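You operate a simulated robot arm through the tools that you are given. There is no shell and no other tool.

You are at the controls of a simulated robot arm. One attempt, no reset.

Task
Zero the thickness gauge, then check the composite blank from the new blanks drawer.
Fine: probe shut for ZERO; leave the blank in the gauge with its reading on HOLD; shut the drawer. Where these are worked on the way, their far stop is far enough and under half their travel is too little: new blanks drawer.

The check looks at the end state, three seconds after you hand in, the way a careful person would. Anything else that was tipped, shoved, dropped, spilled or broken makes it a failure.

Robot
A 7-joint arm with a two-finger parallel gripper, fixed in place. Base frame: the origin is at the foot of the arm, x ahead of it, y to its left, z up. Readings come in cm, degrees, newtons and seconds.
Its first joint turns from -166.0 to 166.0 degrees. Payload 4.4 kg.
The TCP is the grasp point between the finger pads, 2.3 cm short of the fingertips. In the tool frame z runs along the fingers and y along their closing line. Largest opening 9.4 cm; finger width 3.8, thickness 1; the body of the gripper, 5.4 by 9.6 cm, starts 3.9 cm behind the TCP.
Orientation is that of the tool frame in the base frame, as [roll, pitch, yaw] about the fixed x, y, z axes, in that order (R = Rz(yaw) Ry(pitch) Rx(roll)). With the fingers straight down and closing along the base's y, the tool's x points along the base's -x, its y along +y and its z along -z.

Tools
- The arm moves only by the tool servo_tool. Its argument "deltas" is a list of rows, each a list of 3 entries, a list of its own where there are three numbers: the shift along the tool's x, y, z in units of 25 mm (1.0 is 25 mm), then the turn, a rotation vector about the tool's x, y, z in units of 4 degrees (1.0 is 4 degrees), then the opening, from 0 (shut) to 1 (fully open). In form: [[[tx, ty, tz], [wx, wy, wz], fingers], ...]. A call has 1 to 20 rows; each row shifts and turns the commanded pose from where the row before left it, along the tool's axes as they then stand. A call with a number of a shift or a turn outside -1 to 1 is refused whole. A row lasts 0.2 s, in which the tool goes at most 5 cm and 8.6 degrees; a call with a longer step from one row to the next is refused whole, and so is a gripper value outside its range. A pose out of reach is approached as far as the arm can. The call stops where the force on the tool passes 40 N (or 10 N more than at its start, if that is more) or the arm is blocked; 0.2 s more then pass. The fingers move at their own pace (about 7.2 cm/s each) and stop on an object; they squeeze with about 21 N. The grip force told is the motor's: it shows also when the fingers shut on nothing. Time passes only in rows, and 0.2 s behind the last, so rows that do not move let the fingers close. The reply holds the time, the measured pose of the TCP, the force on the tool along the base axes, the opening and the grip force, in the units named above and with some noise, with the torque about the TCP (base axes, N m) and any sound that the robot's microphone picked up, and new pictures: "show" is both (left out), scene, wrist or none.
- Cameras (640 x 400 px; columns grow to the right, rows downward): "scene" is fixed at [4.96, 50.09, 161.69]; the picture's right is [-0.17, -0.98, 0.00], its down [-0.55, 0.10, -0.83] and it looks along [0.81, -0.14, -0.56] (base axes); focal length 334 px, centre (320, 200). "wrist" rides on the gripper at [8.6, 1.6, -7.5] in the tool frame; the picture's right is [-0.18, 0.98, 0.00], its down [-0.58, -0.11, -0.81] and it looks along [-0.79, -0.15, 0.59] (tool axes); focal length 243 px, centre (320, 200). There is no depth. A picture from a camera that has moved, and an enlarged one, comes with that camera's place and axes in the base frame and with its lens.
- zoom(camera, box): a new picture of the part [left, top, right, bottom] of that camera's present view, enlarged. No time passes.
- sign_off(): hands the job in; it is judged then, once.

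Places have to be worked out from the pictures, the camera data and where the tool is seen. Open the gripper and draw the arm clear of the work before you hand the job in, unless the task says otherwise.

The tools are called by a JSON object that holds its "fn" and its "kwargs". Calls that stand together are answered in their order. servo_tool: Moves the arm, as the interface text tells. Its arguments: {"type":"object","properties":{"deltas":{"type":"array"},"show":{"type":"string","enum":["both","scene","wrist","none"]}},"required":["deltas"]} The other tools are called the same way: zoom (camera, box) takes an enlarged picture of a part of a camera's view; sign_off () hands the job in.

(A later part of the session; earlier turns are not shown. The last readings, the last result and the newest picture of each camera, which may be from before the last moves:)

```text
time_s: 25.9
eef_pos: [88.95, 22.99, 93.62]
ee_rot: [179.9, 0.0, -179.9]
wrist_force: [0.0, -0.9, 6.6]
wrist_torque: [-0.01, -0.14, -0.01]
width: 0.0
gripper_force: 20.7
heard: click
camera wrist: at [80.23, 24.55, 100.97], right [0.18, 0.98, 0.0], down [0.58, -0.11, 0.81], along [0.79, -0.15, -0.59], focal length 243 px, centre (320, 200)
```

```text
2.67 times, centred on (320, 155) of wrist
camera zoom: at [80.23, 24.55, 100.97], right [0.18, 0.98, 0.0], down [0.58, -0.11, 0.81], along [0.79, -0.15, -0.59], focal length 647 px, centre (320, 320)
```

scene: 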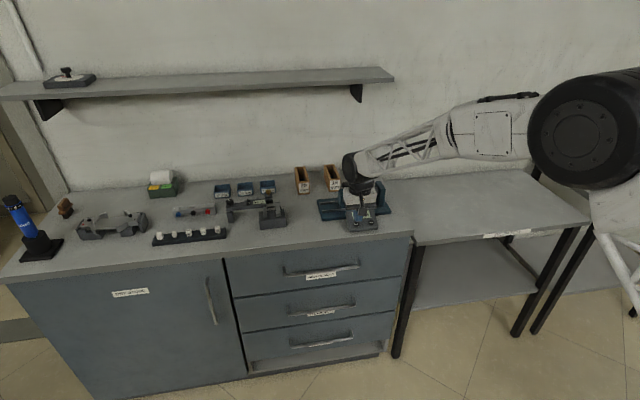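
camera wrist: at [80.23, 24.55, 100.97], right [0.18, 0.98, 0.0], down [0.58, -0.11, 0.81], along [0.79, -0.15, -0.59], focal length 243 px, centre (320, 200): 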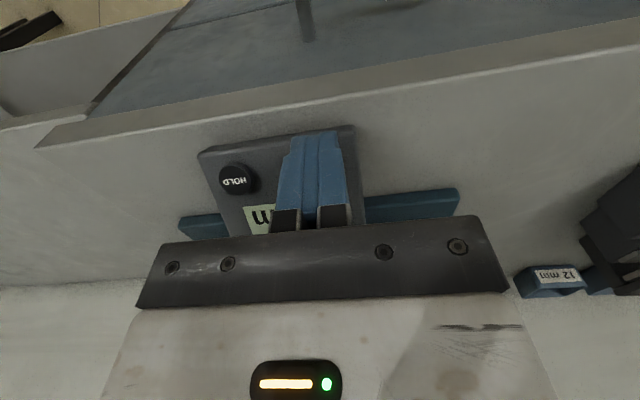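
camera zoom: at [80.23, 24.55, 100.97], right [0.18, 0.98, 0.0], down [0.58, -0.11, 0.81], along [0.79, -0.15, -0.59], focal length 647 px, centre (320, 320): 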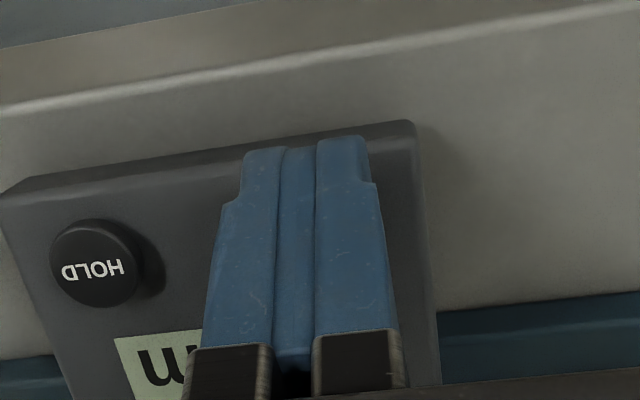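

I heard a click at about 6.6 N. I'll lift off and check the display.

{"fn": "servo_tool", "kwargs": {"deltas": [[[0, 0, -0.4], [0, 0, 0], 0], [[0, 0, -0.8], [0, 0, 0], 0], [[0, 0, -0.8], [0, 0, 0], 0.3], [[0, 0, -0.8], [0, 0, 0], 0.8], [[0, 0, -0.8], [0, 0, 0], 1], [[0, 0, -0.8], [0, 0, 0], 1], [[0, 0, 0], [0, 0, 0], 1]]}}

{"fn": "zoom", "kwargs": {"camera": "scene", "box": [290, 150, 420, 240]}}

{"fn": "zoom", "kwargs": {"camera": "wrist", "box": [160, 0, 480, 200]}}

```text
time_s: 27.5
eef_pos: [88.86, 22.8, 104.64]
ee_rot: [179.9, 0.1, -179.8]
wrist_force: [0.1, 0.0, -0.8]
wrist_torque: [0.02, 0.06, 0.0]
width: 9.39
gripper_force: 0.0
camera wrist: at [80.29, 24.36, 112.03], right [0.18, 0.98, 0.0], down [0.58, -0.11, 0.81], along [0.79, -0.15, -0.59], focal length 243 px, centre (320, 200)
```

scene: 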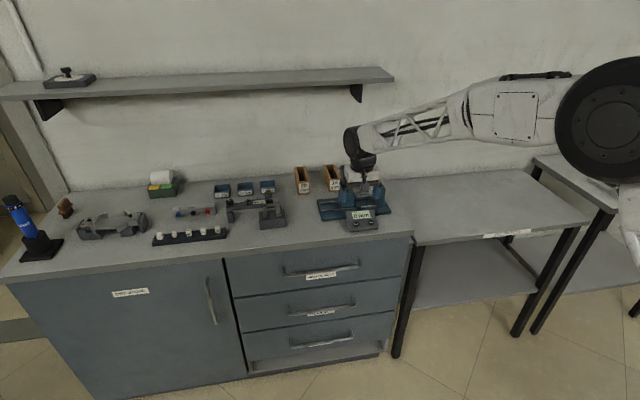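
wrist: 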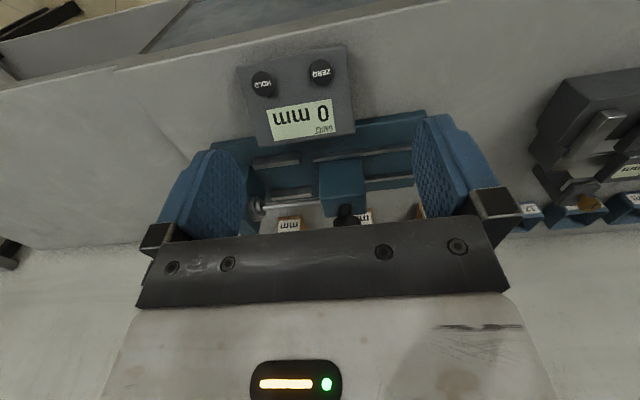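

```text
4.44 times, centred on (355, 195) of scene
camera zoom: at [4.96, 50.09, 161.69], right [-0.17, -0.98, 0.0], down [-0.55, 0.1, -0.83], along [0.81, -0.14, -0.56], focal length 1485 px, centre (164, 222)
```

zoom: 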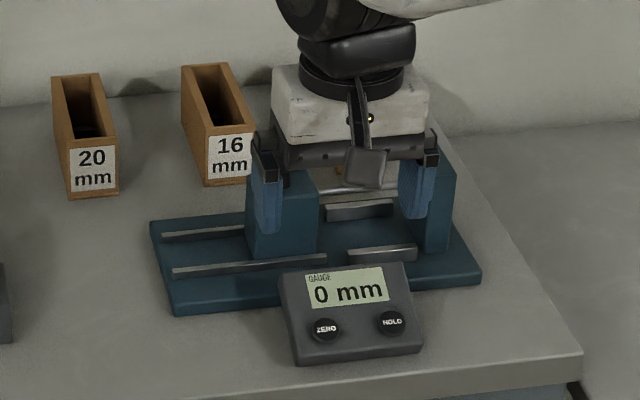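

```text
2.00 times, centred on (320, 100) of wrist
camera zoom: at [80.29, 24.36, 112.03], right [0.18, 0.98, 0.0], down [0.58, -0.11, 0.81], along [0.79, -0.15, -0.59], focal length 485 px, centre (320, 400)
```

zoom: 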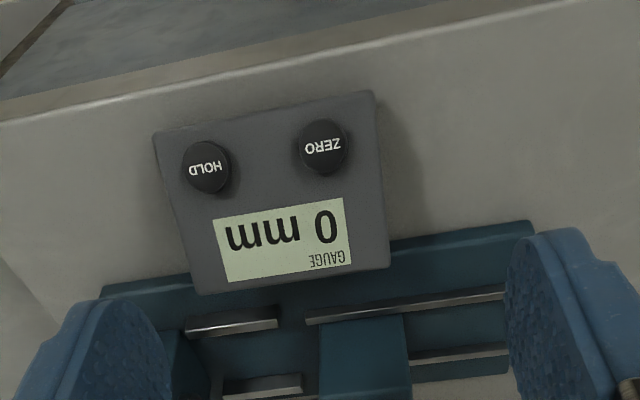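

The gauge reads 0 mm after the ZERO press. I'll go back to the knob to open the probe.

{"fn": "servo_tool", "kwargs": {"deltas": [[[-0.82, 0.01, 0], [0, 0, 0], 1], [[-0.82, 0.01, 0], [0, 0, 0], 1], [[-0.82, 0.01, 0], [0, 0, 0], 1], [[-0.82, 0.01, 0], [0, 0, 0], 1], [[-0.82, 0.01, 0], [0, 0, 0], 1], [[-0.82, 0.01, 0], [0, 0, 0], 1], [[-0.82, 0.02, 0], [0, 0, 0], 1], [[0, 0, 0.7], [0, 0, 0], 1], [[0, 0, 0.7], [0, 0, 0], 1], [[0, 0, 0.4], [0, 0, 0], 1], [[0, 0, 0], [0, 0, 0], 1]], "show": "wrist"}}

```text
time_s: 29.9
eef_pos: [103.12, 23.06, 100.05]
ee_rot: [180.0, 0.0, -179.9]
wrist_force: [0.2, -0.6, 0.4]
wrist_torque: [0.03, 0.02, 0.01]
width: 9.37
gripper_force: 0.1
camera wrist: at [94.44, 24.76, 107.44], right [0.18, 0.98, 0.0], down [0.58, -0.11, 0.81], along [0.79, -0.15, -0.59], focal length 243 px, centre (320, 200)
```

wrist: 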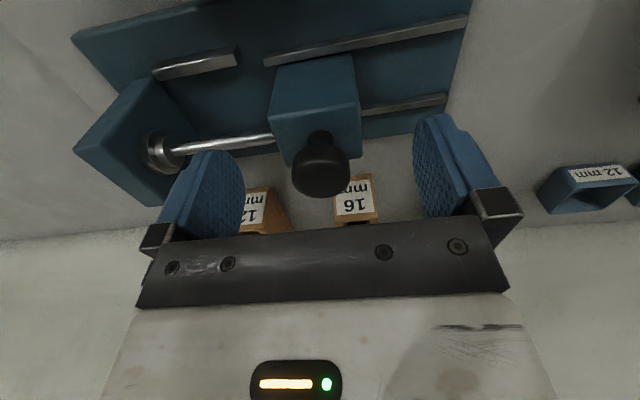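

The knob is between the pads again. I'll grip it and draw the carriage back along +y.

{"fn": "servo_tool", "kwargs": {"deltas": [[[0, 0, 0], [0, 0, 0], 0.15], [[0, 0, 0], [0, 0, 0], 0.15], [[0, 0, 0], [0, 0, 0], 0.15], [[0, 0, 0], [0, 0, 0], 0.15], [[0, 0.25, 0], [0, 0, 0], 0.15], [[0, 0.3, 0], [0, 0, 0], 0.15], [[0, 0.3, 0], [0, 0, 0], 0.15], [[-0.01, 0.3, 0], [0, 0, 0], 0.15], [[-0.01, 0.3, 0], [0, 0, 0], 0.15], [[-0.01, 0.3, 0], [0, 0, 0], 0.15], [[0, 0.25, 0], [0, 0, 0], 0.15], [[0, 0, 0], [0, 0, 0], 0.15]], "show": "wrist"}}

{"fn": "zoom", "kwargs": {"camera": "scene", "box": [290, 150, 420, 240]}}

```text
time_s: 32.2
eef_pos: [103.32, 27.5, 100.07]
ee_rot: [-179.9, 0.0, 180.0]
wrist_force: [-6.3, -8.0, 4.4]
wrist_torque: [-0.37, 0.59, -0.03]
width: 3.15
gripper_force: 44.5
stopped in row 11: the force on the tool passed its limit at 45 N (the readings are from after the stop); the commanded pose is now the measured one
camera wrist: at [94.68, 29.17, 107.47], right [0.18, 0.98, 0.0], down [0.58, -0.11, 0.81], along [0.79, -0.15, -0.59], focal length 243 px, centre (320, 200)
```

wrist: 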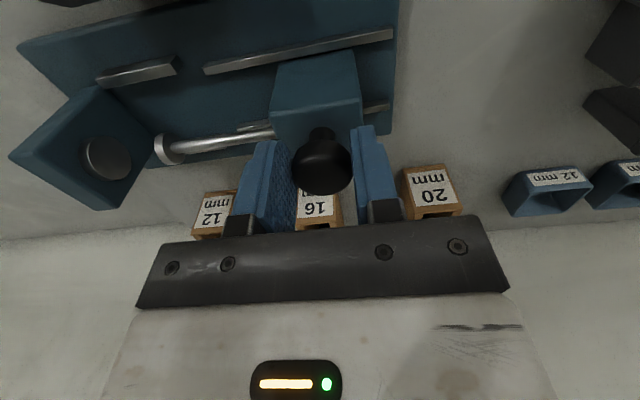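

```text
4.44 times, centred on (355, 195) of scene
camera zoom: at [4.96, 50.09, 161.69], right [-0.17, -0.98, 0.0], down [-0.55, 0.1, -0.83], along [0.81, -0.14, -0.56], focal length 1485 px, centre (164, 222)
```

zoom: 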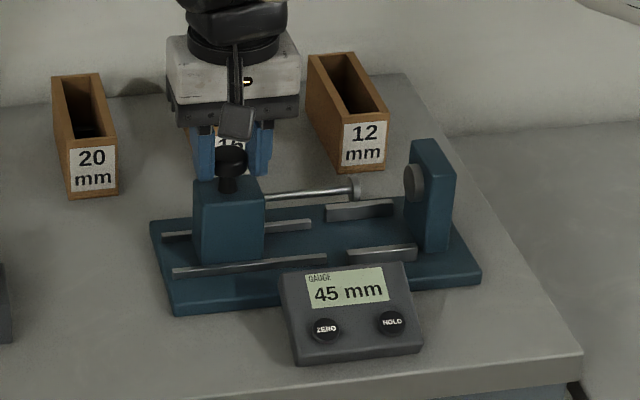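

The carriage is at its open stop, reading 45 mm. I'll release, rise, and retreat to view the drawer handle from in front.

{"fn": "servo_tool", "kwargs": {"deltas": [[[0, 0, 0], [0, 0, 0], 0.6], [[0, 0, 0], [0, 0, 0], 0.6], [[0, 0, -0.9], [0, 0, 0], 0.6], [[0, 0, -0.9], [0, 0, 0], 0.6], [[0, 0, -0.9], [0, 0, 0], 0.6], [[0.94, 0.24, -0.5], [0, 0, 0], 0.6], [[0.94, 0.24, 0], [0, 0, 0], 0.6], [[0.94, 0.24, 0], [0, 0, 0], 0.6], [[0.94, 0.24, 0], [0, 0, 0], 0.6], [[0.94, 0.24, 0], [0, 0, 0], 0.6], [[0.94, 0.24, 0], [0, 0, 0], 0.6], [[0.94, 0.24, 0], [0, 0, 0], 0.6], [[0.94, 0.24, 0], [0, 0, 0], 0.6], [[0.94, 0.24, 0], [0, 0, 0], 0.6], [[0.94, 0.24, 0.5], [0, 0, 0], 0.6], [[0.94, 0.24, 0.9], [0, 0, 0], 0.6], [[0.94, 0.24, 0.9], [0, 0, 0], 0.6], [[0.94, 0.24, 0.9], [0, 0, 0], 0.6], [[0.94, 0.24, 0], [0, 0, 0], 0.6], [[0, 0, 0], [0, 0, 0], 0.6]]}}

{"fn": "zoom", "kwargs": {"camera": "wrist", "box": [160, 0, 480, 200]}}

{"fn": "zoom", "kwargs": {"camera": "scene", "box": [290, 150, 420, 240]}}

```text
time_s: 36.4
eef_pos: [70.37, 35.93, 100.19]
ee_rot: [179.9, -0.1, 179.9]
wrist_force: [0.4, -0.1, -0.5]
wrist_torque: [-0.04, 0.0, 0.0]
width: 5.62
gripper_force: 0.0
camera wrist: at [61.7, 37.66, 107.48], right [0.18, 0.98, 0.0], down [0.58, -0.11, 0.81], along [0.79, -0.15, -0.59], focal length 243 px, centre (320, 200)
```

scene: 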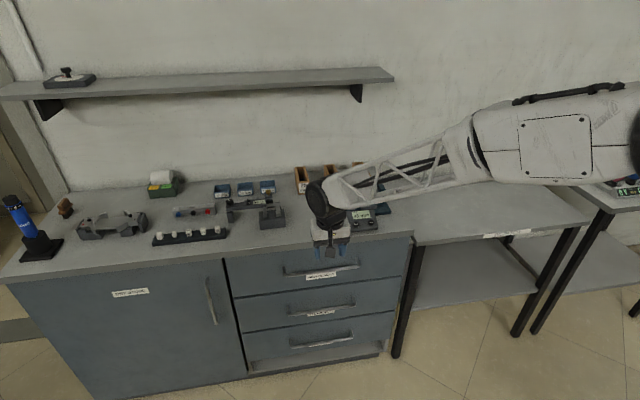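
wrist: 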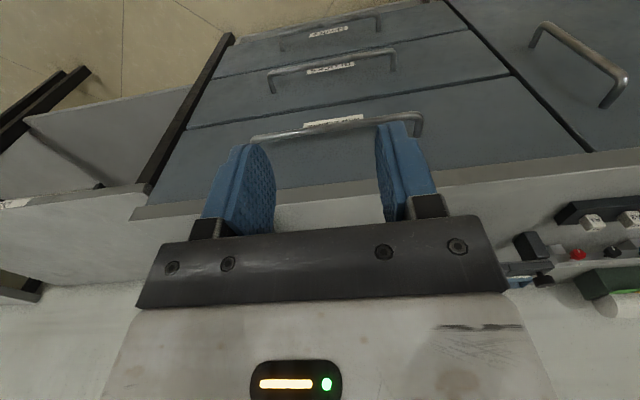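

```text
2.00 times, centred on (320, 100) of wrist
camera zoom: at [61.7, 37.66, 107.48], right [0.18, 0.98, 0.0], down [0.58, -0.11, 0.81], along [0.79, -0.15, -0.59], focal length 485 px, centre (320, 400)
```

zoom: 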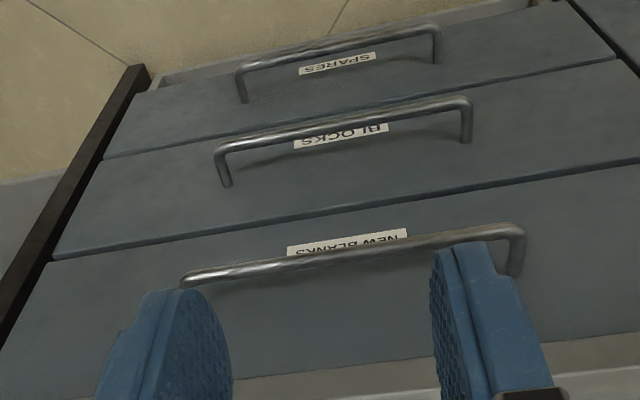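

```text
4.44 times, centred on (355, 195) of scene
camera zoom: at [4.96, 50.09, 161.69], right [-0.17, -0.98, 0.0], down [-0.55, 0.1, -0.83], along [0.81, -0.14, -0.56], focal length 1485 px, centre (164, 222)
```

zoom: 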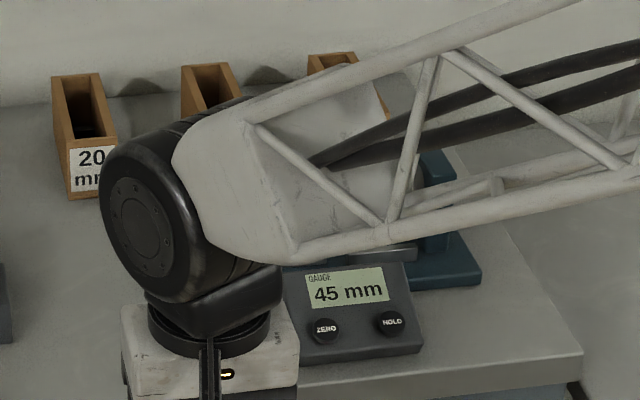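

From here I get the handle bar at x≈84, z≈78.4, spanning y≈23–48, with the drawer face at x≈87.6. I'll yaw the gripper 90° so it can close across the bar.

{"fn": "servo_tool", "kwargs": {"deltas": [[[0, 0, 0], [0, 0, 1], 0.6], [[0, 0, 0], [0, 0, 1], 0.6], [[0, 0, 0], [0, 0, 1], 0.6], [[0, 0, 0], [0, 0, 1], 0.6], [[0, 0, 0], [0, 0, 1], 0.6], [[0, 0, 0], [0, 0, 1], 0.6], [[0, 0, 0], [0, 0, 1], 0.6], [[0, 0, 0], [0, 0, 1], 0.6], [[0, 0, 0], [0, 0, 1], 0.6], [[0, 0, 0], [0, 0, 1], 0.6], [[0, 0, 0], [0, 0, 1], 0.6], [[0, 0, 0], [0, 0, 1], 0.6], [[0, 0, 0], [0, 0, 1], 0.6], [[0, 0, 0], [0, 0, 1], 0.6], [[0, 0, 0], [0, 0, 1], 0.6], [[0, 0, 0], [0, 0, 1], 0.6], [[0, 0, 0], [0, 0, 1], 0.6], [[0, 0, 0], [0, 0, 1], 0.6], [[0, 0, 0], [0, 0, 1], 0.6], [[0, 0, 0], [0, 0, 1], 0.6]], "show": "scene"}}

```text
time_s: 40.6
eef_pos: [70.41, 35.82, 100.21]
ee_rot: [-179.9, 0.0, 100.1]
wrist_force: [0.4, -0.1, -0.4]
wrist_torque: [0.0, 0.0, 0.01]
width: 5.65
gripper_force: 0.1
```

scene: 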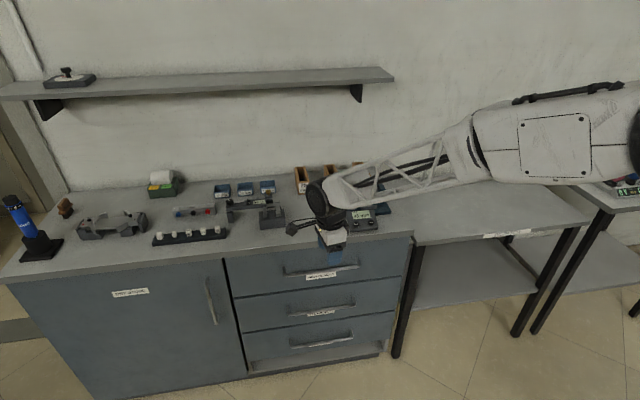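

The yaw works. I'll finish the last 10° and tilt the fingers forward about 45°.

{"fn": "servo_tool", "kwargs": {"deltas": [[[0, 0, 0], [0, 0, 1], 0.6], [[0, 0, 0], [0, 0, 1], 0.6], [[0, 0, 0], [0, 0, 0.5], 0.6], [[0, 0, 0], [-1, 0, 0], 0.6], [[0, 0, 0], [-1, 0, 0], 0.6], [[0, 0, 0], [-1, 0, 0], 0.6], [[0, 0, 0], [-1, 0, 0], 0.6], [[0, 0, 0], [-1, 0, 0], 0.6], [[0, 0, 0], [-1, 0, 0], 0.6], [[0, 0, 0], [-1, 0, 0], 0.6], [[0, 0, 0], [-1, 0, 0], 0.6], [[0, 0, 0], [-1, 0, 0], 0.6], [[0, 0, 0], [-1, 0, 0], 0.6], [[0, 0, 0], [-1, 0, 0], 0.6], [[0, 0, 0], [-1, 0, 0], 0.6], [[0, 0, 0], [0, 0, 0], 0.6]]}}

```text
time_s: 44.0
eef_pos: [70.38, 35.94, 100.12]
ee_rot: [132.1, 0.0, 89.9]
wrist_force: [0.2, 0.1, -0.1]
wrist_torque: [-0.06, 0.02, 0.02]
width: 5.64
gripper_force: 0.1
camera wrist: at [65.98, 44.66, 106.27], right [0.66, -0.18, 0.73], down [-0.67, -0.58, 0.46], along [0.34, -0.79, -0.51], focal length 243 px, centre (320, 200)
```

scene: 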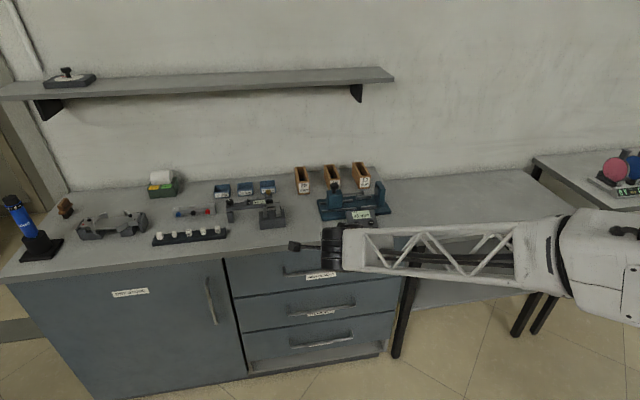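
wrist: 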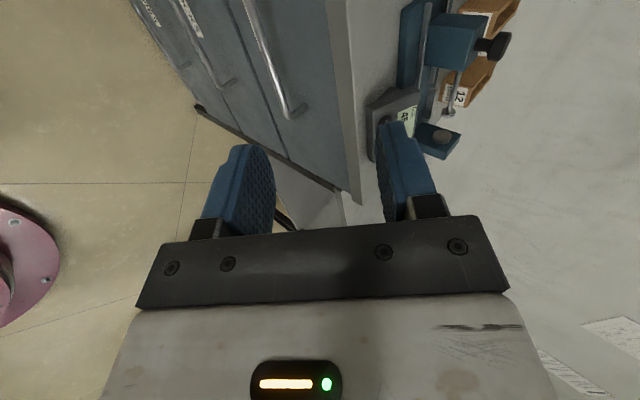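

The tool now points 48° forward of down. I'll move to a standoff about 10 cm back from the bar along the approach line.

{"fn": "servo_tool", "kwargs": {"deltas": [[[-0.03, -0.47, 0.92], [0, 0, 0], 0.6], [[-0.03, -0.47, 0.92], [0, 0, 0], 0.6], [[-0.03, -0.47, 0.92], [0, 0, 0], 0.6], [[-0.03, -0.47, 0.92], [0, 0, 0], 0.6], [[-0.03, -0.47, 0.92], [0, 0, 0], 0.6], [[-0.03, -0.47, 0.92], [0, 0, 0], 0.6], [[0, 0, 0], [0, 0, 0], 0.5]]}}

{"fn": "zoom", "kwargs": {"camera": "wrist", "box": [160, 40, 480, 240]}}

```text
time_s: 45.6
eef_pos: [76.41, 35.36, 86.49]
ee_rot: [132.7, 0.2, 90.2]
wrist_force: [-1.1, -0.1, 0.5]
wrist_torque: [-0.01, 0.03, -0.01]
width: 4.68
gripper_force: 0.2
out of reach, approached as far as the arm can: row 6
camera wrist: at [72.01, 44.02, 92.55], right [0.67, -0.18, 0.72], down [-0.66, -0.58, 0.47], along [0.34, -0.79, -0.51], focal length 243 px, centre (320, 200)
```

scene: 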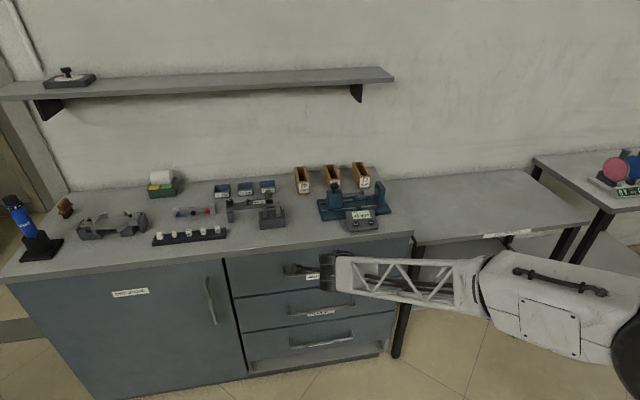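
wrist: 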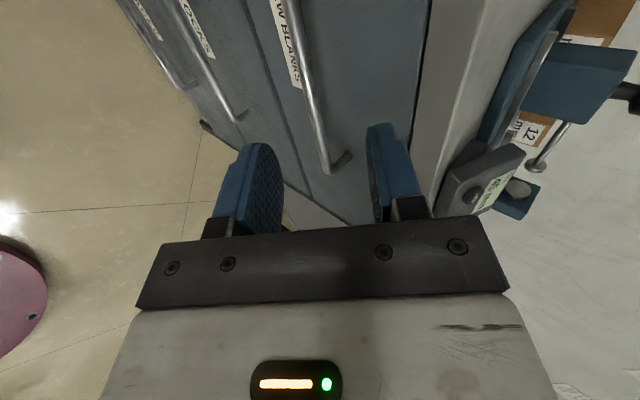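

```text
2.00 times, centred on (320, 140) of wrist
camera zoom: at [72.01, 44.02, 92.55], right [0.67, -0.18, 0.72], down [-0.66, -0.58, 0.47], along [0.34, -0.79, -0.51], focal length 485 px, centre (320, 320)
```

zoom: 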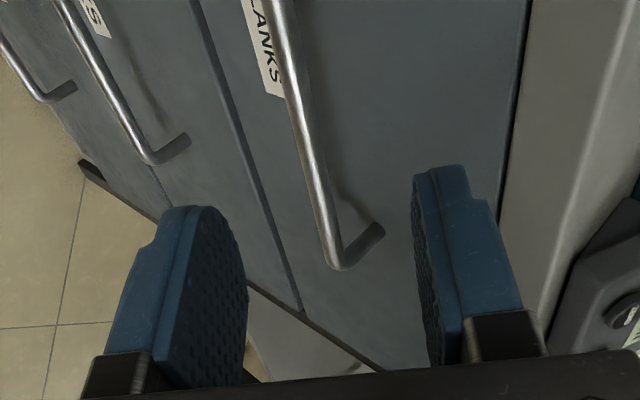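

The arm reported it was near a reach limit with this much tilt. I'll reduce the tilt to about 30° from vertical, which still clears the bench edge, and reposition.

{"fn": "servo_tool", "kwargs": {"deltas": [[[0, 0, -0.4], [0, 0, 0], 0.5], [[0, 0, -0.2], [1, 0, 0], 0.5], [[0, 0, 0], [1, 0, 0], 0.5], [[0, 0, 0], [1, 0, 0], 0.5], [[0, 0, 0], [1, 0, 0], 0.5], [[0, 0, 0], [0.3, 0, 0], 0.5], [[0, 0, 0], [0, 0, 0], 0.5]]}}

```text
time_s: 47.2
eef_pos: [75.13, 35.31, 87.39]
ee_rot: [149.4, 0.1, 90.0]
wrist_force: [0.3, -0.4, 0.3]
wrist_torque: [0.0, -0.03, 0.0]
width: 4.71
gripper_force: 0.0
camera wrist: at [72.81, 44.02, 94.52], right [0.85, -0.18, 0.5], down [-0.51, -0.58, 0.64], along [0.17, -0.79, -0.58], focal length 243 px, centre (320, 200)
```

scene: 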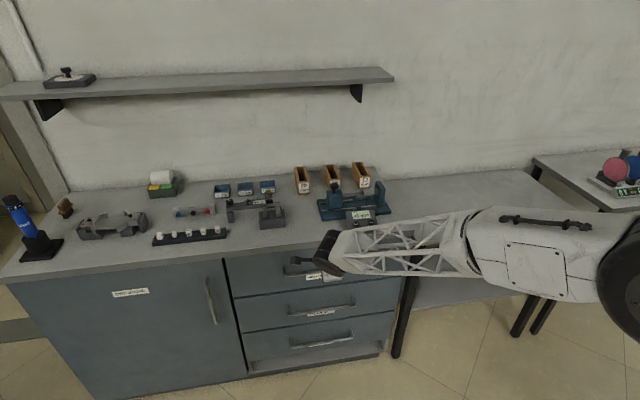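
wrist: 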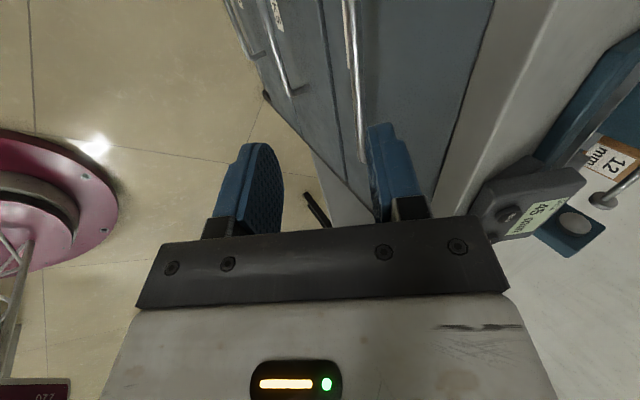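

Reach is good at this tilt. I place the bar at about (83.5, 78.4). I'll move to the standoff and look again.

{"fn": "servo_tool", "kwargs": {"deltas": [[[0, 0.3, 0.8], [0, 0, 0], 0.5], [[0, 0.27, 0.88], [0, 0, 0], 0.5], [[0, 0, 0], [0, 0, 0], 0.5]], "show": "wrist"}}

{"fn": "zoom", "kwargs": {"camera": "wrist", "box": [160, 40, 480, 240]}}

```text
time_s: 48.0
eef_pos: [78.47, 35.57, 84.36]
ee_rot: [149.3, 0.0, 90.0]
wrist_force: [-0.2, 0.3, -0.4]
wrist_torque: [-0.03, 0.01, -0.01]
width: 4.71
gripper_force: 0.1
camera wrist: at [76.21, 44.21, 91.53], right [0.85, -0.18, 0.5], down [-0.51, -0.58, 0.64], along [0.17, -0.79, -0.58], focal length 243 px, centre (320, 200)
```

wrist: 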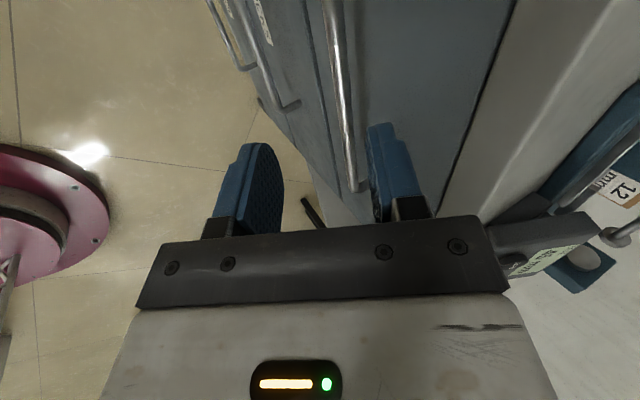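

```text
2.00 times, centred on (320, 140) of wrist
camera zoom: at [76.21, 44.21, 91.53], right [0.85, -0.18, 0.5], down [-0.51, -0.58, 0.64], along [0.17, -0.79, -0.58], focal length 485 px, centre (320, 320)
```

zoom: 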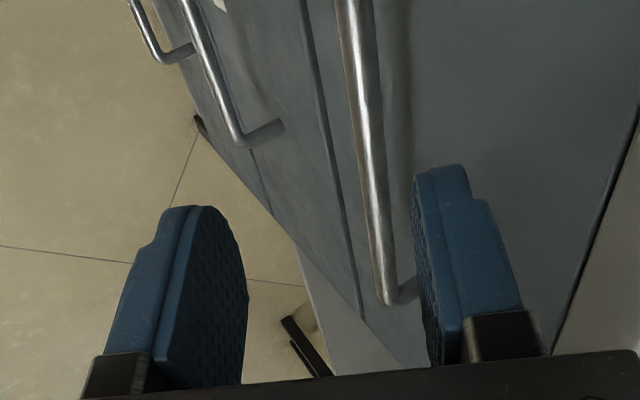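

The bar projects about 1.5 cm toward the forward finger, which is inside the opening. I'll shift slightly forward, advance 5 cm, and look.

{"fn": "servo_tool", "kwargs": {"deltas": [[[0, 0.12, 0.5], [0, 0, 0], 0.5], [[0, 0, 0.5], [0, 0, 0], 0.5], [[0, 0, 0.5], [0, 0, 0], 0.5], [[0, 0, 0.5], [0, 0, 0], 0.5], [[0, 0, 0], [0, 0, 0], 0.5]], "show": "wrist"}}

{"fn": "zoom", "kwargs": {"camera": "wrist", "box": [160, 40, 480, 240]}}

```text
time_s: 49.2
eef_pos: [81.32, 35.5, 80.38]
ee_rot: [149.3, -0.1, 90.1]
wrist_force: [-0.5, 0.4, -0.6]
wrist_torque: [0.01, 0.02, 0.0]
width: 4.71
gripper_force: 0.0
camera wrist: at [79.02, 44.1, 87.47], right [0.84, -0.18, 0.5], down [-0.51, -0.58, 0.64], along [0.17, -0.79, -0.58], focal length 243 px, centre (320, 200)
```

wrist: 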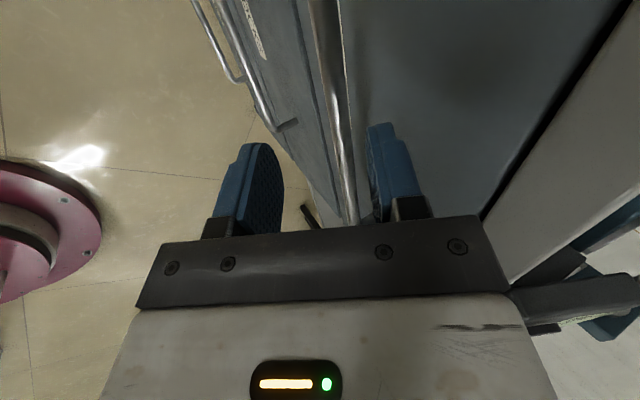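

```text
2.00 times, centred on (320, 140) of wrist
camera zoom: at [79.02, 44.1, 87.47], right [0.84, -0.18, 0.5], down [-0.51, -0.58, 0.64], along [0.17, -0.79, -0.58], focal length 485 px, centre (320, 320)
```

zoom: 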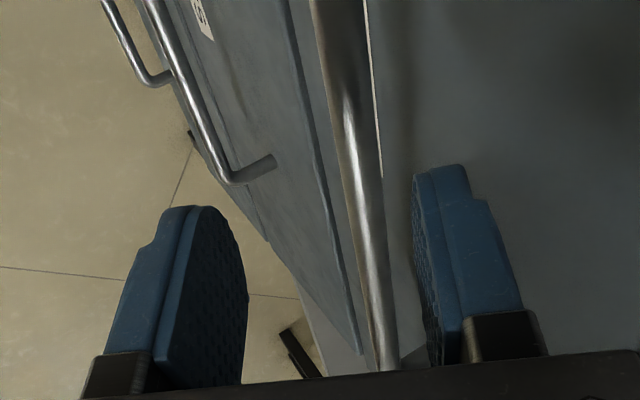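

The bar is still inside the forward finger, about 3.2 cm ahead of the TCP. I'll advance 2.4 cm and close on it.

{"fn": "servo_tool", "kwargs": {"deltas": [[[0, 0, 0.4], [0, 0, 0], 0.5], [[0, 0, 0.4], [0, 0, 0], 0.5], [[0, 0, 0.16], [0, 0, 0], 0.5], [[0, 0, 0], [0, 0, 0], 0.5]], "show": "wrist"}}

{"fn": "zoom", "kwargs": {"camera": "wrist", "box": [160, 40, 480, 240]}}

```text
time_s: 50.2
eef_pos: [82.58, 35.46, 78.33]
ee_rot: [149.4, 0.0, 90.0]
wrist_force: [0.0, 1.0, 0.1]
wrist_torque: [-0.01, 0.0, 0.01]
width: 4.7
gripper_force: 0.0
camera wrist: at [80.29, 44.03, 85.44], right [0.84, -0.18, 0.5], down [-0.51, -0.58, 0.64], along [0.17, -0.79, -0.58], focal length 243 px, centre (320, 200)
```

wrist: 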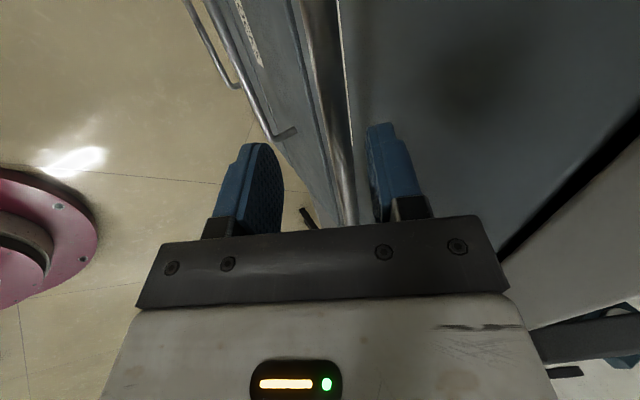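

```text
2.00 times, centred on (320, 140) of wrist
camera zoom: at [80.29, 44.03, 85.44], right [0.84, -0.18, 0.5], down [-0.51, -0.58, 0.64], along [0.17, -0.79, -0.58], focal length 485 px, centre (320, 320)
```

zoom: 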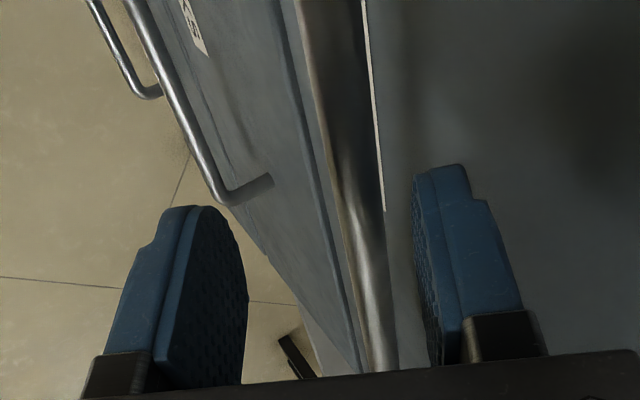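

The bar lies between the pads, about 0.8 cm beyond the TCP. I'll close now.

{"fn": "servo_tool", "kwargs": {"deltas": [[[0, 0.1, 0], [0, 0, 0], 0.35], [[0, 0.2, 0], [0, 0, 0], 0.2], [[0, 0.1, 0], [0, 0, 0], 0], [[0, 0, 0], [0, 0, 0], 0], [[0, 0, 0], [0, 0, 0], 0]], "show": "wrist"}}

```text
time_s: 51.4
eef_pos: [83.52, 35.46, 78.81]
ee_rot: [149.2, 0.1, 90.0]
wrist_force: [-0.4, -2.2, -3.2]
wrist_torque: [0.24, 0.07, -0.07]
width: 1.16
gripper_force: 44.9
camera wrist: at [81.13, 44.08, 85.91], right [0.85, -0.18, 0.5], down [-0.51, -0.58, 0.64], along [0.17, -0.79, -0.58], focal length 243 px, centre (320, 200)
```

wrist: 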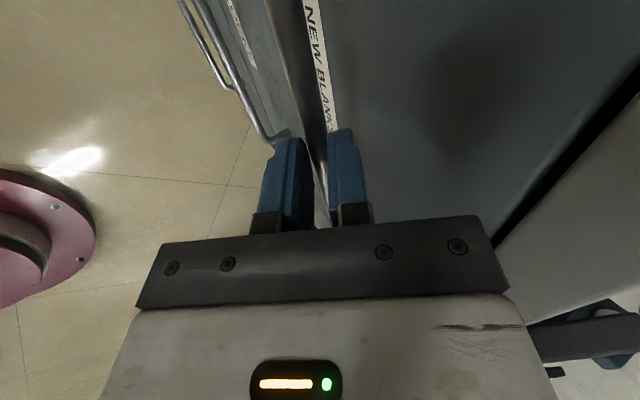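

The bar is gripped at 1.16 cm width. I'll pull straight back along −x.

{"fn": "servo_tool", "kwargs": {"deltas": [[[0, -0.26, -0.154], [0, 0, 0], 0], [[0, -0.43, -0.256], [0, 0, 0], 0], [[0, -0.43, -0.256], [0, 0, 0], 0], [[0, -0.43, -0.256], [0, 0, 0], 0], [[0, -0.43, -0.256], [0, 0, 0], 0], [[0, -0.43, -0.256], [0, 0, 0], 0], [[0, -0.43, -0.256], [0, 0, 0], 0], [[0, -0.43, -0.256], [0, 0, 0], 0]]}}

```text
time_s: 53.2
eef_pos: [73.86, 35.42, 78.81]
ee_rot: [149.3, 0.1, 90.1]
wrist_force: [2.9, 7.2, -13.8]
wrist_torque: [0.13, 0.12, -0.17]
width: 1.15
gripper_force: 44.8
camera wrist: at [71.49, 44.08, 85.91], right [0.85, -0.18, 0.5], down [-0.51, -0.58, 0.64], along [0.17, -0.79, -0.58], focal length 243 px, centre (320, 200)
```

scene: 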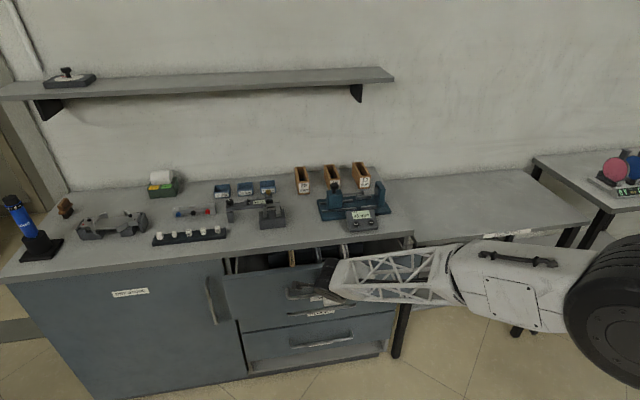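
wrist: 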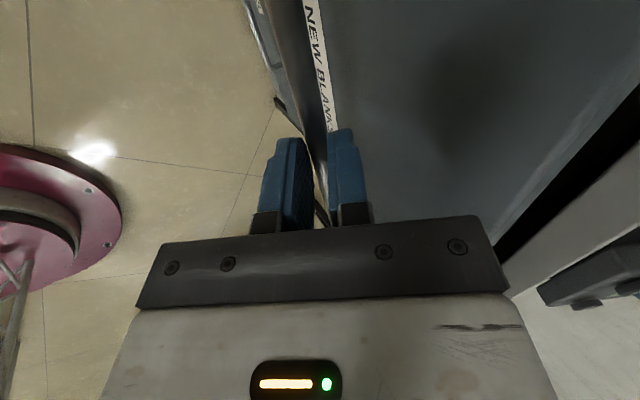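

The drawer opens smoothly and pieces are visible inside. I'll keep pulling.

{"fn": "servo_tool", "kwargs": {"deltas": [[[0, -0.43, -0.246], [0, 0, 0], 0], [[0, -0.43, -0.256], [0, 0, 0], 0], [[0, -0.43, -0.256], [0, 0, 0], 0], [[0, -0.43, -0.256], [0, 0, 0], 0], [[0, -0.43, -0.256], [0, 0, 0], 0], [[0, -0.43, -0.256], [0, 0, 0], 0], [[0, -0.43, -0.256], [0, 0, 0], 0], [[0, -0.43, -0.256], [0, 0, 0], 0], [[0, -0.43, -0.256], [0, 0, 0], 0], [[0, -0.43, -0.256], [0, 0, 0], 0]]}}

```text
time_s: 55.4
eef_pos: [61.35, 35.43, 78.8]
ee_rot: [149.4, 0.1, 90.0]
wrist_force: [3.3, -32.3, 7.2]
wrist_torque: [-1.25, -0.14, -0.71]
width: 1.17
gripper_force: 45.4
camera wrist: at [59.03, 44.09, 85.91], right [0.84, -0.18, 0.5], down [-0.51, -0.58, 0.64], along [0.17, -0.79, -0.58], focal length 243 px, centre (320, 200)
```

scene: 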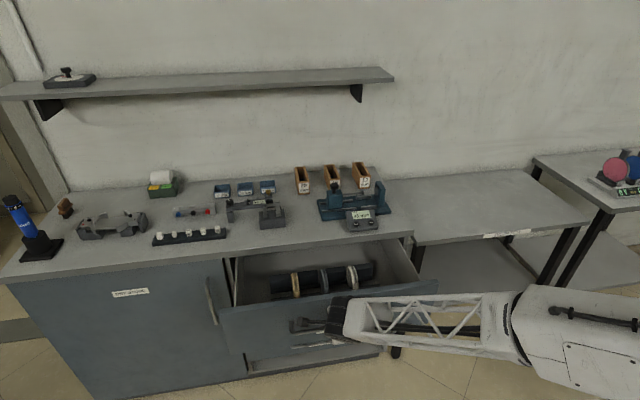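
wrist: 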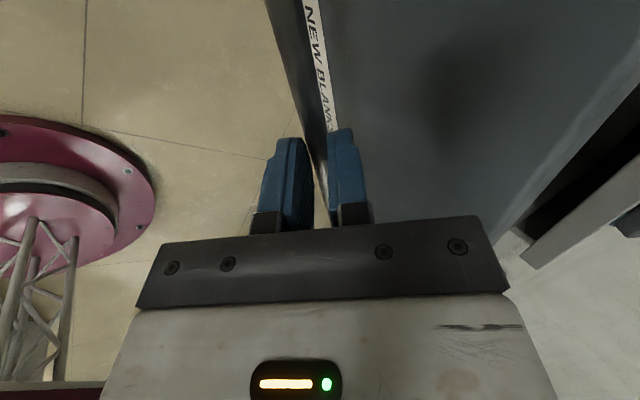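

The drawer is out about 22 cm and shows three disc-like pieces in a rack. There is about 32 N of side load, so I'll relieve it with a tiny −y shift and keep pulling to the stop.

{"fn": "servo_tool", "kwargs": {"deltas": [[[-0.025, 0, 0], [0, 0, 0], 0], [[-0.002, -0.43, -0.256], [0, 0, 0], 0], [[-0.002, -0.43, -0.256], [0, 0, 0], 0], [[-0.002, -0.43, -0.256], [0, 0, 0], 0], [[-0.002, -0.43, -0.256], [0, 0, 0], 0], [[-0.002, -0.43, -0.256], [0, 0, 0], 0], [[-0.002, -0.43, -0.256], [0, 0, 0], 0], [[0, 0, 0], [0, 0, 0], 0]], "show": "scene"}}

{"fn": "zoom", "kwargs": {"camera": "scene", "box": [220, 230, 440, 370]}}

```text
time_s: 57.2
eef_pos: [53.97, 35.49, 78.8]
ee_rot: [149.3, 0.1, 90.0]
wrist_force: [1.6, 30.4, -10.6]
wrist_torque: [1.32, 0.07, 0.59]
width: 1.18
gripper_force: 45.8
```

scene: 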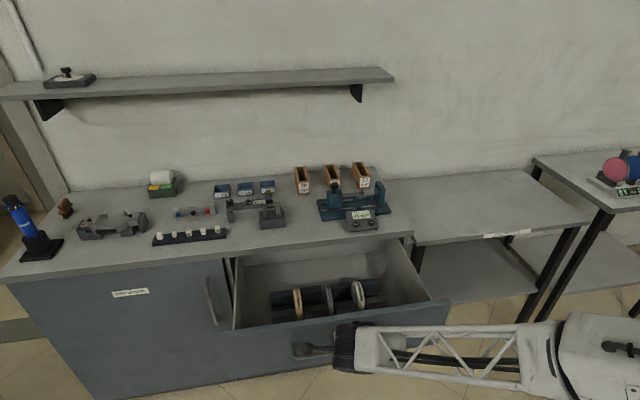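

```text
2.86 times, centred on (330, 300) of scene
camera zoom: at [4.96, 50.09, 161.69], right [-0.17, -0.98, 0.0], down [-0.55, 0.1, -0.83], along [0.81, -0.14, -0.56], focal length 954 px, centre (291, -86)
```

zoom: 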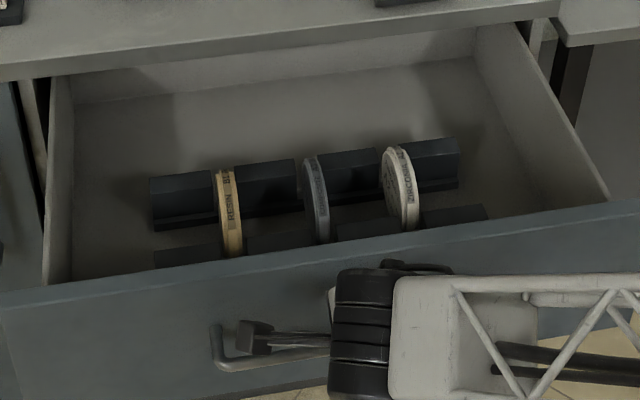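

The drawer is out about 29.5 cm. The blanks stand upright with their axes along y; RESIN is on the left and ZIRCONIA on the right. I'll relieve the side load and pull on to find the stop.

{"fn": "servo_tool", "kwargs": {"deltas": [[[0.024, 0, 0], [0, 0, 0], 0], [[0, -0.26, -0.154], [0, 0, 0], 0], [[0, -0.26, -0.154], [0, 0, 0], 0], [[0, -0.26, -0.154], [0, 0, 0], 0], [[0, -0.26, -0.154], [0, 0, 0], 0], [[0, -0.26, -0.154], [0, 0, 0], 0], [[0, 0, 0], [0, 0, 0], 0]], "show": "scene"}}

{"fn": "zoom", "kwargs": {"camera": "scene", "box": [280, 270, 380, 330]}}

```text
time_s: 58.8
eef_pos: [50.03, 35.33, 78.83]
ee_rot: [149.3, 0.0, 90.0]
wrist_force: [0.3, -0.3, 0.0]
wrist_torque: [0.01, -0.01, -0.02]
width: 0.01
gripper_force: 42.1
```

scene: 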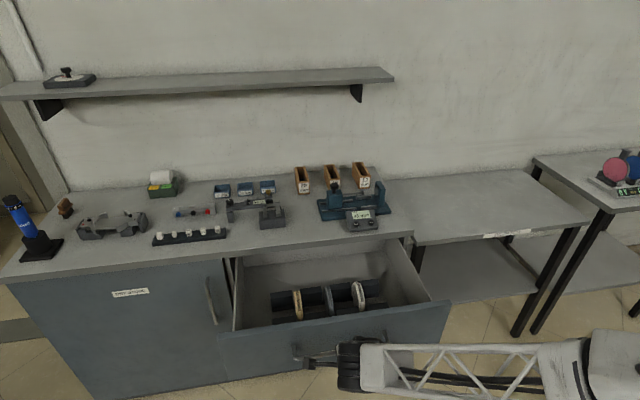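

```text
6.40 times, centred on (330, 300) of scene
camera zoom: at [4.96, 50.09, 161.69], right [-0.17, -0.98, 0.0], down [-0.55, 0.1, -0.83], along [0.81, -0.14, -0.56], focal length 2138 px, centre (256, -440)
```

zoom: 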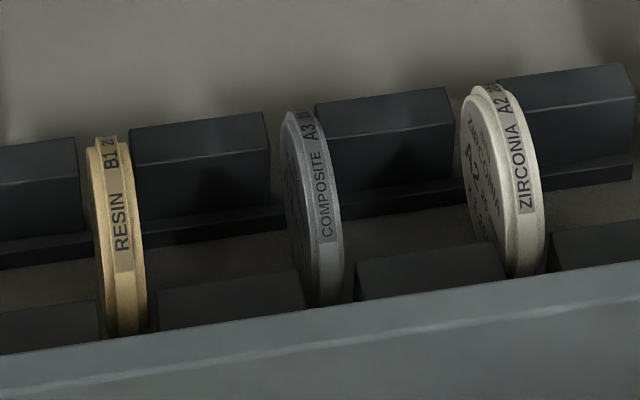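

COMPOSITE A3 is the middle blank. The drawer hit its stop and the bar slipped free of the fingers. I'll back off slightly, rise clear, and return to tool-down.

{"fn": "servo_tool", "kwargs": {"deltas": [[[0, -0.5, -0.3], [0, 0, 0], 0.3], [[0, 0.25, -0.43], [0, 0, 0], 0.3], [[0, 0.5, -0.86], [0, 0, 0], 0.3], [[0, 0.5, -0.86], [0, 0, 0], 0.3], [[0, 0.5, -0.86], [0, 0, 0], 0.3], [[0, 0.5, -0.86], [0, 0, 0], 0.3], [[0, 0.5, -0.86], [0, 0, 0], 0.3], [[0, 0.5, -0.86], [0, 0, 0], 0.3], [[0, 0.5, -0.86], [0, 0, 0], 0.3], [[0, 0.5, -0.86], [0, 0, 0], 0.3], [[0, 0.5, -0.86], [0, 0, 0], 0.3], [[0, 0, 0], [1, 0, 0], 0.3], [[0, 0, 0], [1, 0, 0], 0.3], [[0, 0, 0], [1, 0, 0], 0.3], [[0, 0, 0], [1, 0, 0], 0.3], [[0, 0, 0], [1, 0, 0], 0.3], [[0, 0, 0], [1, 0, 0], 0.3], [[0, 0, 0], [1, 0, 0], 0.3], [[0, 0, 0], [0.65, 0, 0], 0.3], [[0, 0, 0], [0, 0, 0], 0.3]]}}

```text
time_s: 63.0
eef_pos: [48.22, 35.28, 102.3]
ee_rot: [179.9, 0.0, 90.0]
wrist_force: [0.4, 0.6, 0.3]
wrist_torque: [-0.06, 0.0, -0.01]
width: 2.83
gripper_force: 0.0
camera wrist: at [49.98, 43.99, 109.76], right [0.98, -0.18, 0.0], down [-0.11, -0.58, 0.81], along [-0.15, -0.79, -0.59], focal length 243 px, centre (320, 200)
```

scene: 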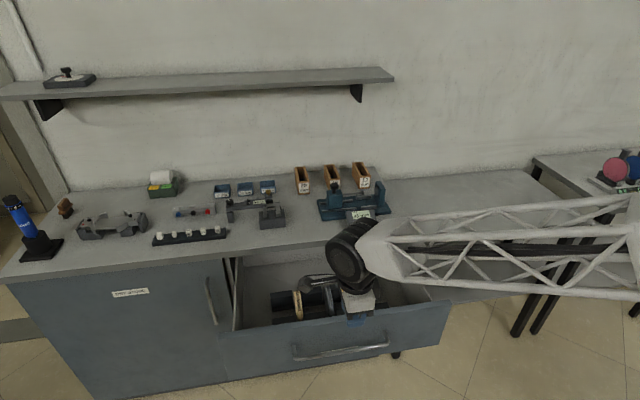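
wrist: 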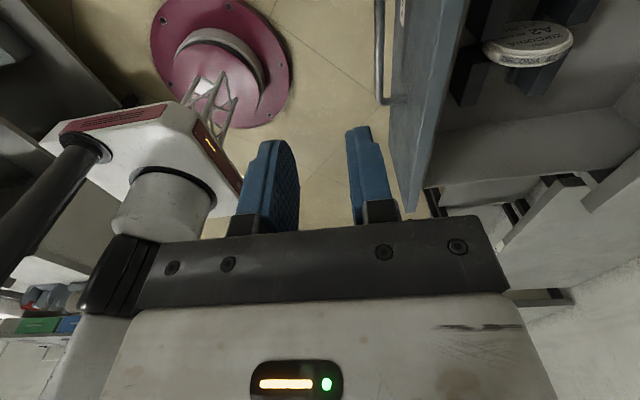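

Now I'll move forward over the drawer and yaw back so the fingers close along y again.

{"fn": "servo_tool", "kwargs": {"deltas": [[[0, 0.9, -0.2], [0, 0, 0], 0.5], [[0, 0.9, -0.2], [0, 0, 0], 0.5], [[0, 0.9, -0.2], [0, 0, 0], 0.5], [[0, 0.9, -0.2], [0, 0, 0], 0.5], [[0, 0.9, -0.2], [0, 0, 0], 0.5], [[0, 0.9, -0.2], [0, 0, 0], 0.5], [[0, 0, 0], [0, 0, -1], 0.5], [[0, 0, 0], [0, 0, -1], 0.5], [[0, 0, 0], [0, 0, -1], 0.5], [[0, 0, 0], [0, 0, -1], 0.5], [[0, 0, 0], [0, 0, -1], 0.5], [[0, 0, 0], [0, 0, -1], 0.5], [[0, 0, 0], [0, 0, -1], 0.5], [[0, 0, 0], [0, 0, -1], 0.5], [[0, 0, 0], [0, 0, -1], 0.5], [[0, 0, 0], [0, 0, -1], 0.5], [[0, 0, 0], [0, 0, -1], 0.5], [[0, 0, 0], [0, 0, -1], 0.5], [[0, 0, 0], [0, 0, -1], 0.5], [[0, 0, 0], [0, 0, -1], 0.5]], "show": "none"}}

{"fn": "servo_tool", "kwargs": {"deltas": [[[0, 0, 0], [0, 0, -1], 0.6], [[0, 0, 0], [0, 0, -1], 0.6], [[0, 0, 0], [0, 0, -1], 0.6], [[0, 0, 0], [0, 0, -1], 0.6], [[0, 0, 0], [0, 0, -1], 0.6], [[0, 0, 0], [0, 0, -1], 0.6], [[0, 0, 0], [0, 0, -1], 0.6], [[0, 0, 0], [0, 0, -1], 0.6], [[0, 0, 0], [0, 0, -0.5], 0.6], [[0, 0, 0], [0, 0, 0], 0.6]]}}

{"fn": "zoom", "kwargs": {"camera": "wrist", "box": [160, 0, 480, 200]}}

```text
time_s: 67.2
eef_pos: [62.04, 35.29, 105.34]
ee_rot: [180.0, 0.1, 146.1]
wrist_force: [-0.3, -0.1, -0.9]
wrist_torque: [0.05, 0.02, 0.0]
width: 4.71
gripper_force: 0.0
```

```text
time_s: 69.4
eef_pos: [61.78, 35.39, 105.43]
ee_rot: [180.0, 0.1, -179.9]
wrist_force: [-0.2, 0.5, -0.4]
wrist_torque: [-0.02, -0.02, 0.0]
width: 5.65
gripper_force: 0.0
camera wrist: at [53.22, 37.01, 112.74], right [0.18, 0.98, 0.0], down [0.58, -0.11, 0.81], along [0.79, -0.15, -0.59], focal length 243 px, centre (320, 200)
```

scene: 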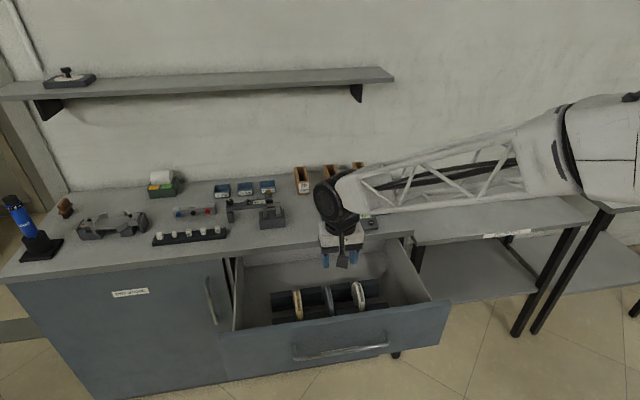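
wrist: 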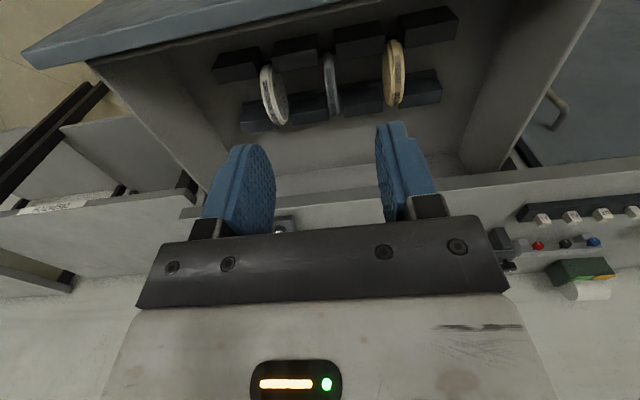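

```text
2.00 times, centred on (320, 100) of wrist
camera zoom: at [53.22, 37.01, 112.74], right [0.18, 0.98, 0.0], down [0.58, -0.11, 0.81], along [0.79, -0.15, -0.59], focal length 485 px, centre (320, 400)
```

zoom: 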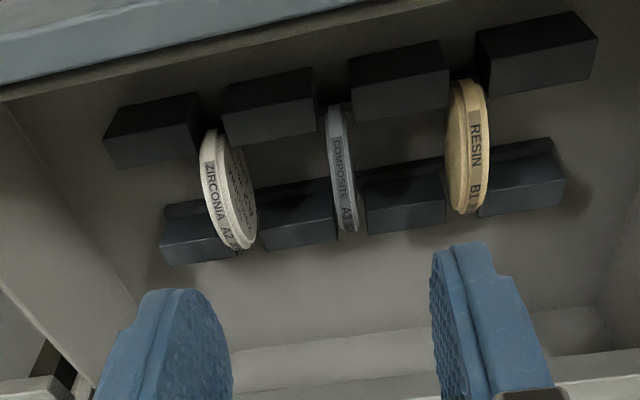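

The blanks stand in slotted racks, with COMPOSITE in the middle at roughly (73, 35.2). I'll move above it for a closer look.

{"fn": "servo_tool", "kwargs": {"deltas": [[[-0.8, 0, 0.45], [0, 0, 0], 0.6], [[-0.8, 0, 0.45], [0, 0, 0], 0.6], [[-0.8, 0, 0.45], [0, 0, 0], 0.6], [[-0.8, 0, 0.45], [0, 0, 0], 0.6], [[-0.8, 0, 0.45], [0, 0, 0], 0.6], [[0, 0, 0], [0, 0, 0], 0.6]], "show": "wrist"}}

{"fn": "zoom", "kwargs": {"camera": "wrist", "box": [160, 0, 480, 200]}}

{"fn": "zoom", "kwargs": {"camera": "scene", "box": [260, 250, 400, 340]}}

```text
time_s: 70.8
eef_pos: [71.72, 35.23, 99.86]
ee_rot: [-179.9, 0.1, -180.0]
wrist_force: [-0.4, 0.0, -0.8]
wrist_torque: [0.03, -0.03, 0.01]
width: 5.63
gripper_force: 0.1
camera wrist: at [63.21, 36.96, 107.22], right [0.18, 0.98, 0.0], down [0.58, -0.11, 0.81], along [0.79, -0.15, -0.59], focal length 243 px, centre (320, 200)
```

wrist: 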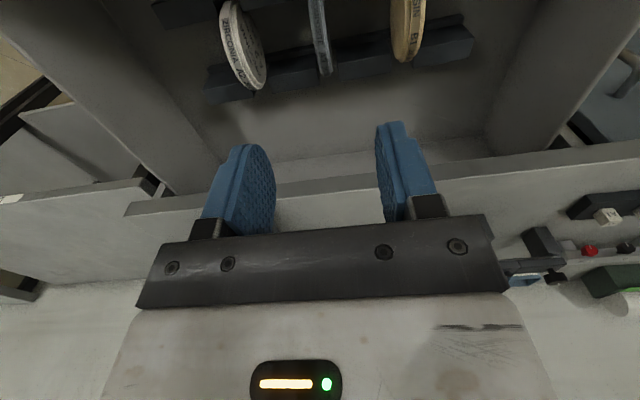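

```text
2.00 times, centred on (320, 100) of wrist
camera zoom: at [63.21, 36.96, 107.22], right [0.18, 0.98, 0.0], down [0.58, -0.11, 0.81], along [0.79, -0.15, -0.59], focal length 485 px, centre (320, 400)
```

zoom: 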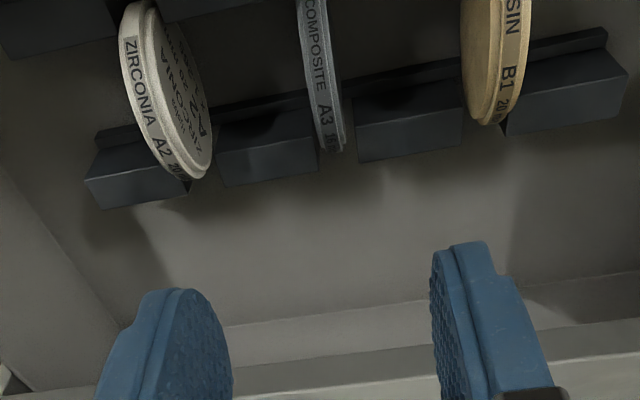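

```text
4.44 times, centred on (330, 295) of scene
camera zoom: at [4.96, 50.09, 161.69], right [-0.17, -0.98, 0.0], down [-0.55, 0.1, -0.83], along [0.81, -0.14, -0.56], focal length 1485 px, centre (276, -222)
```

zoom: 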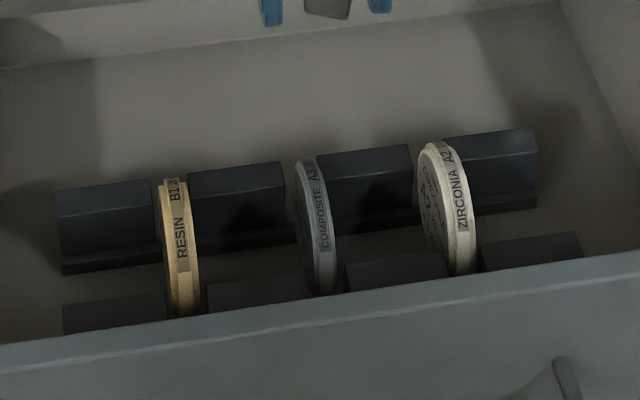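

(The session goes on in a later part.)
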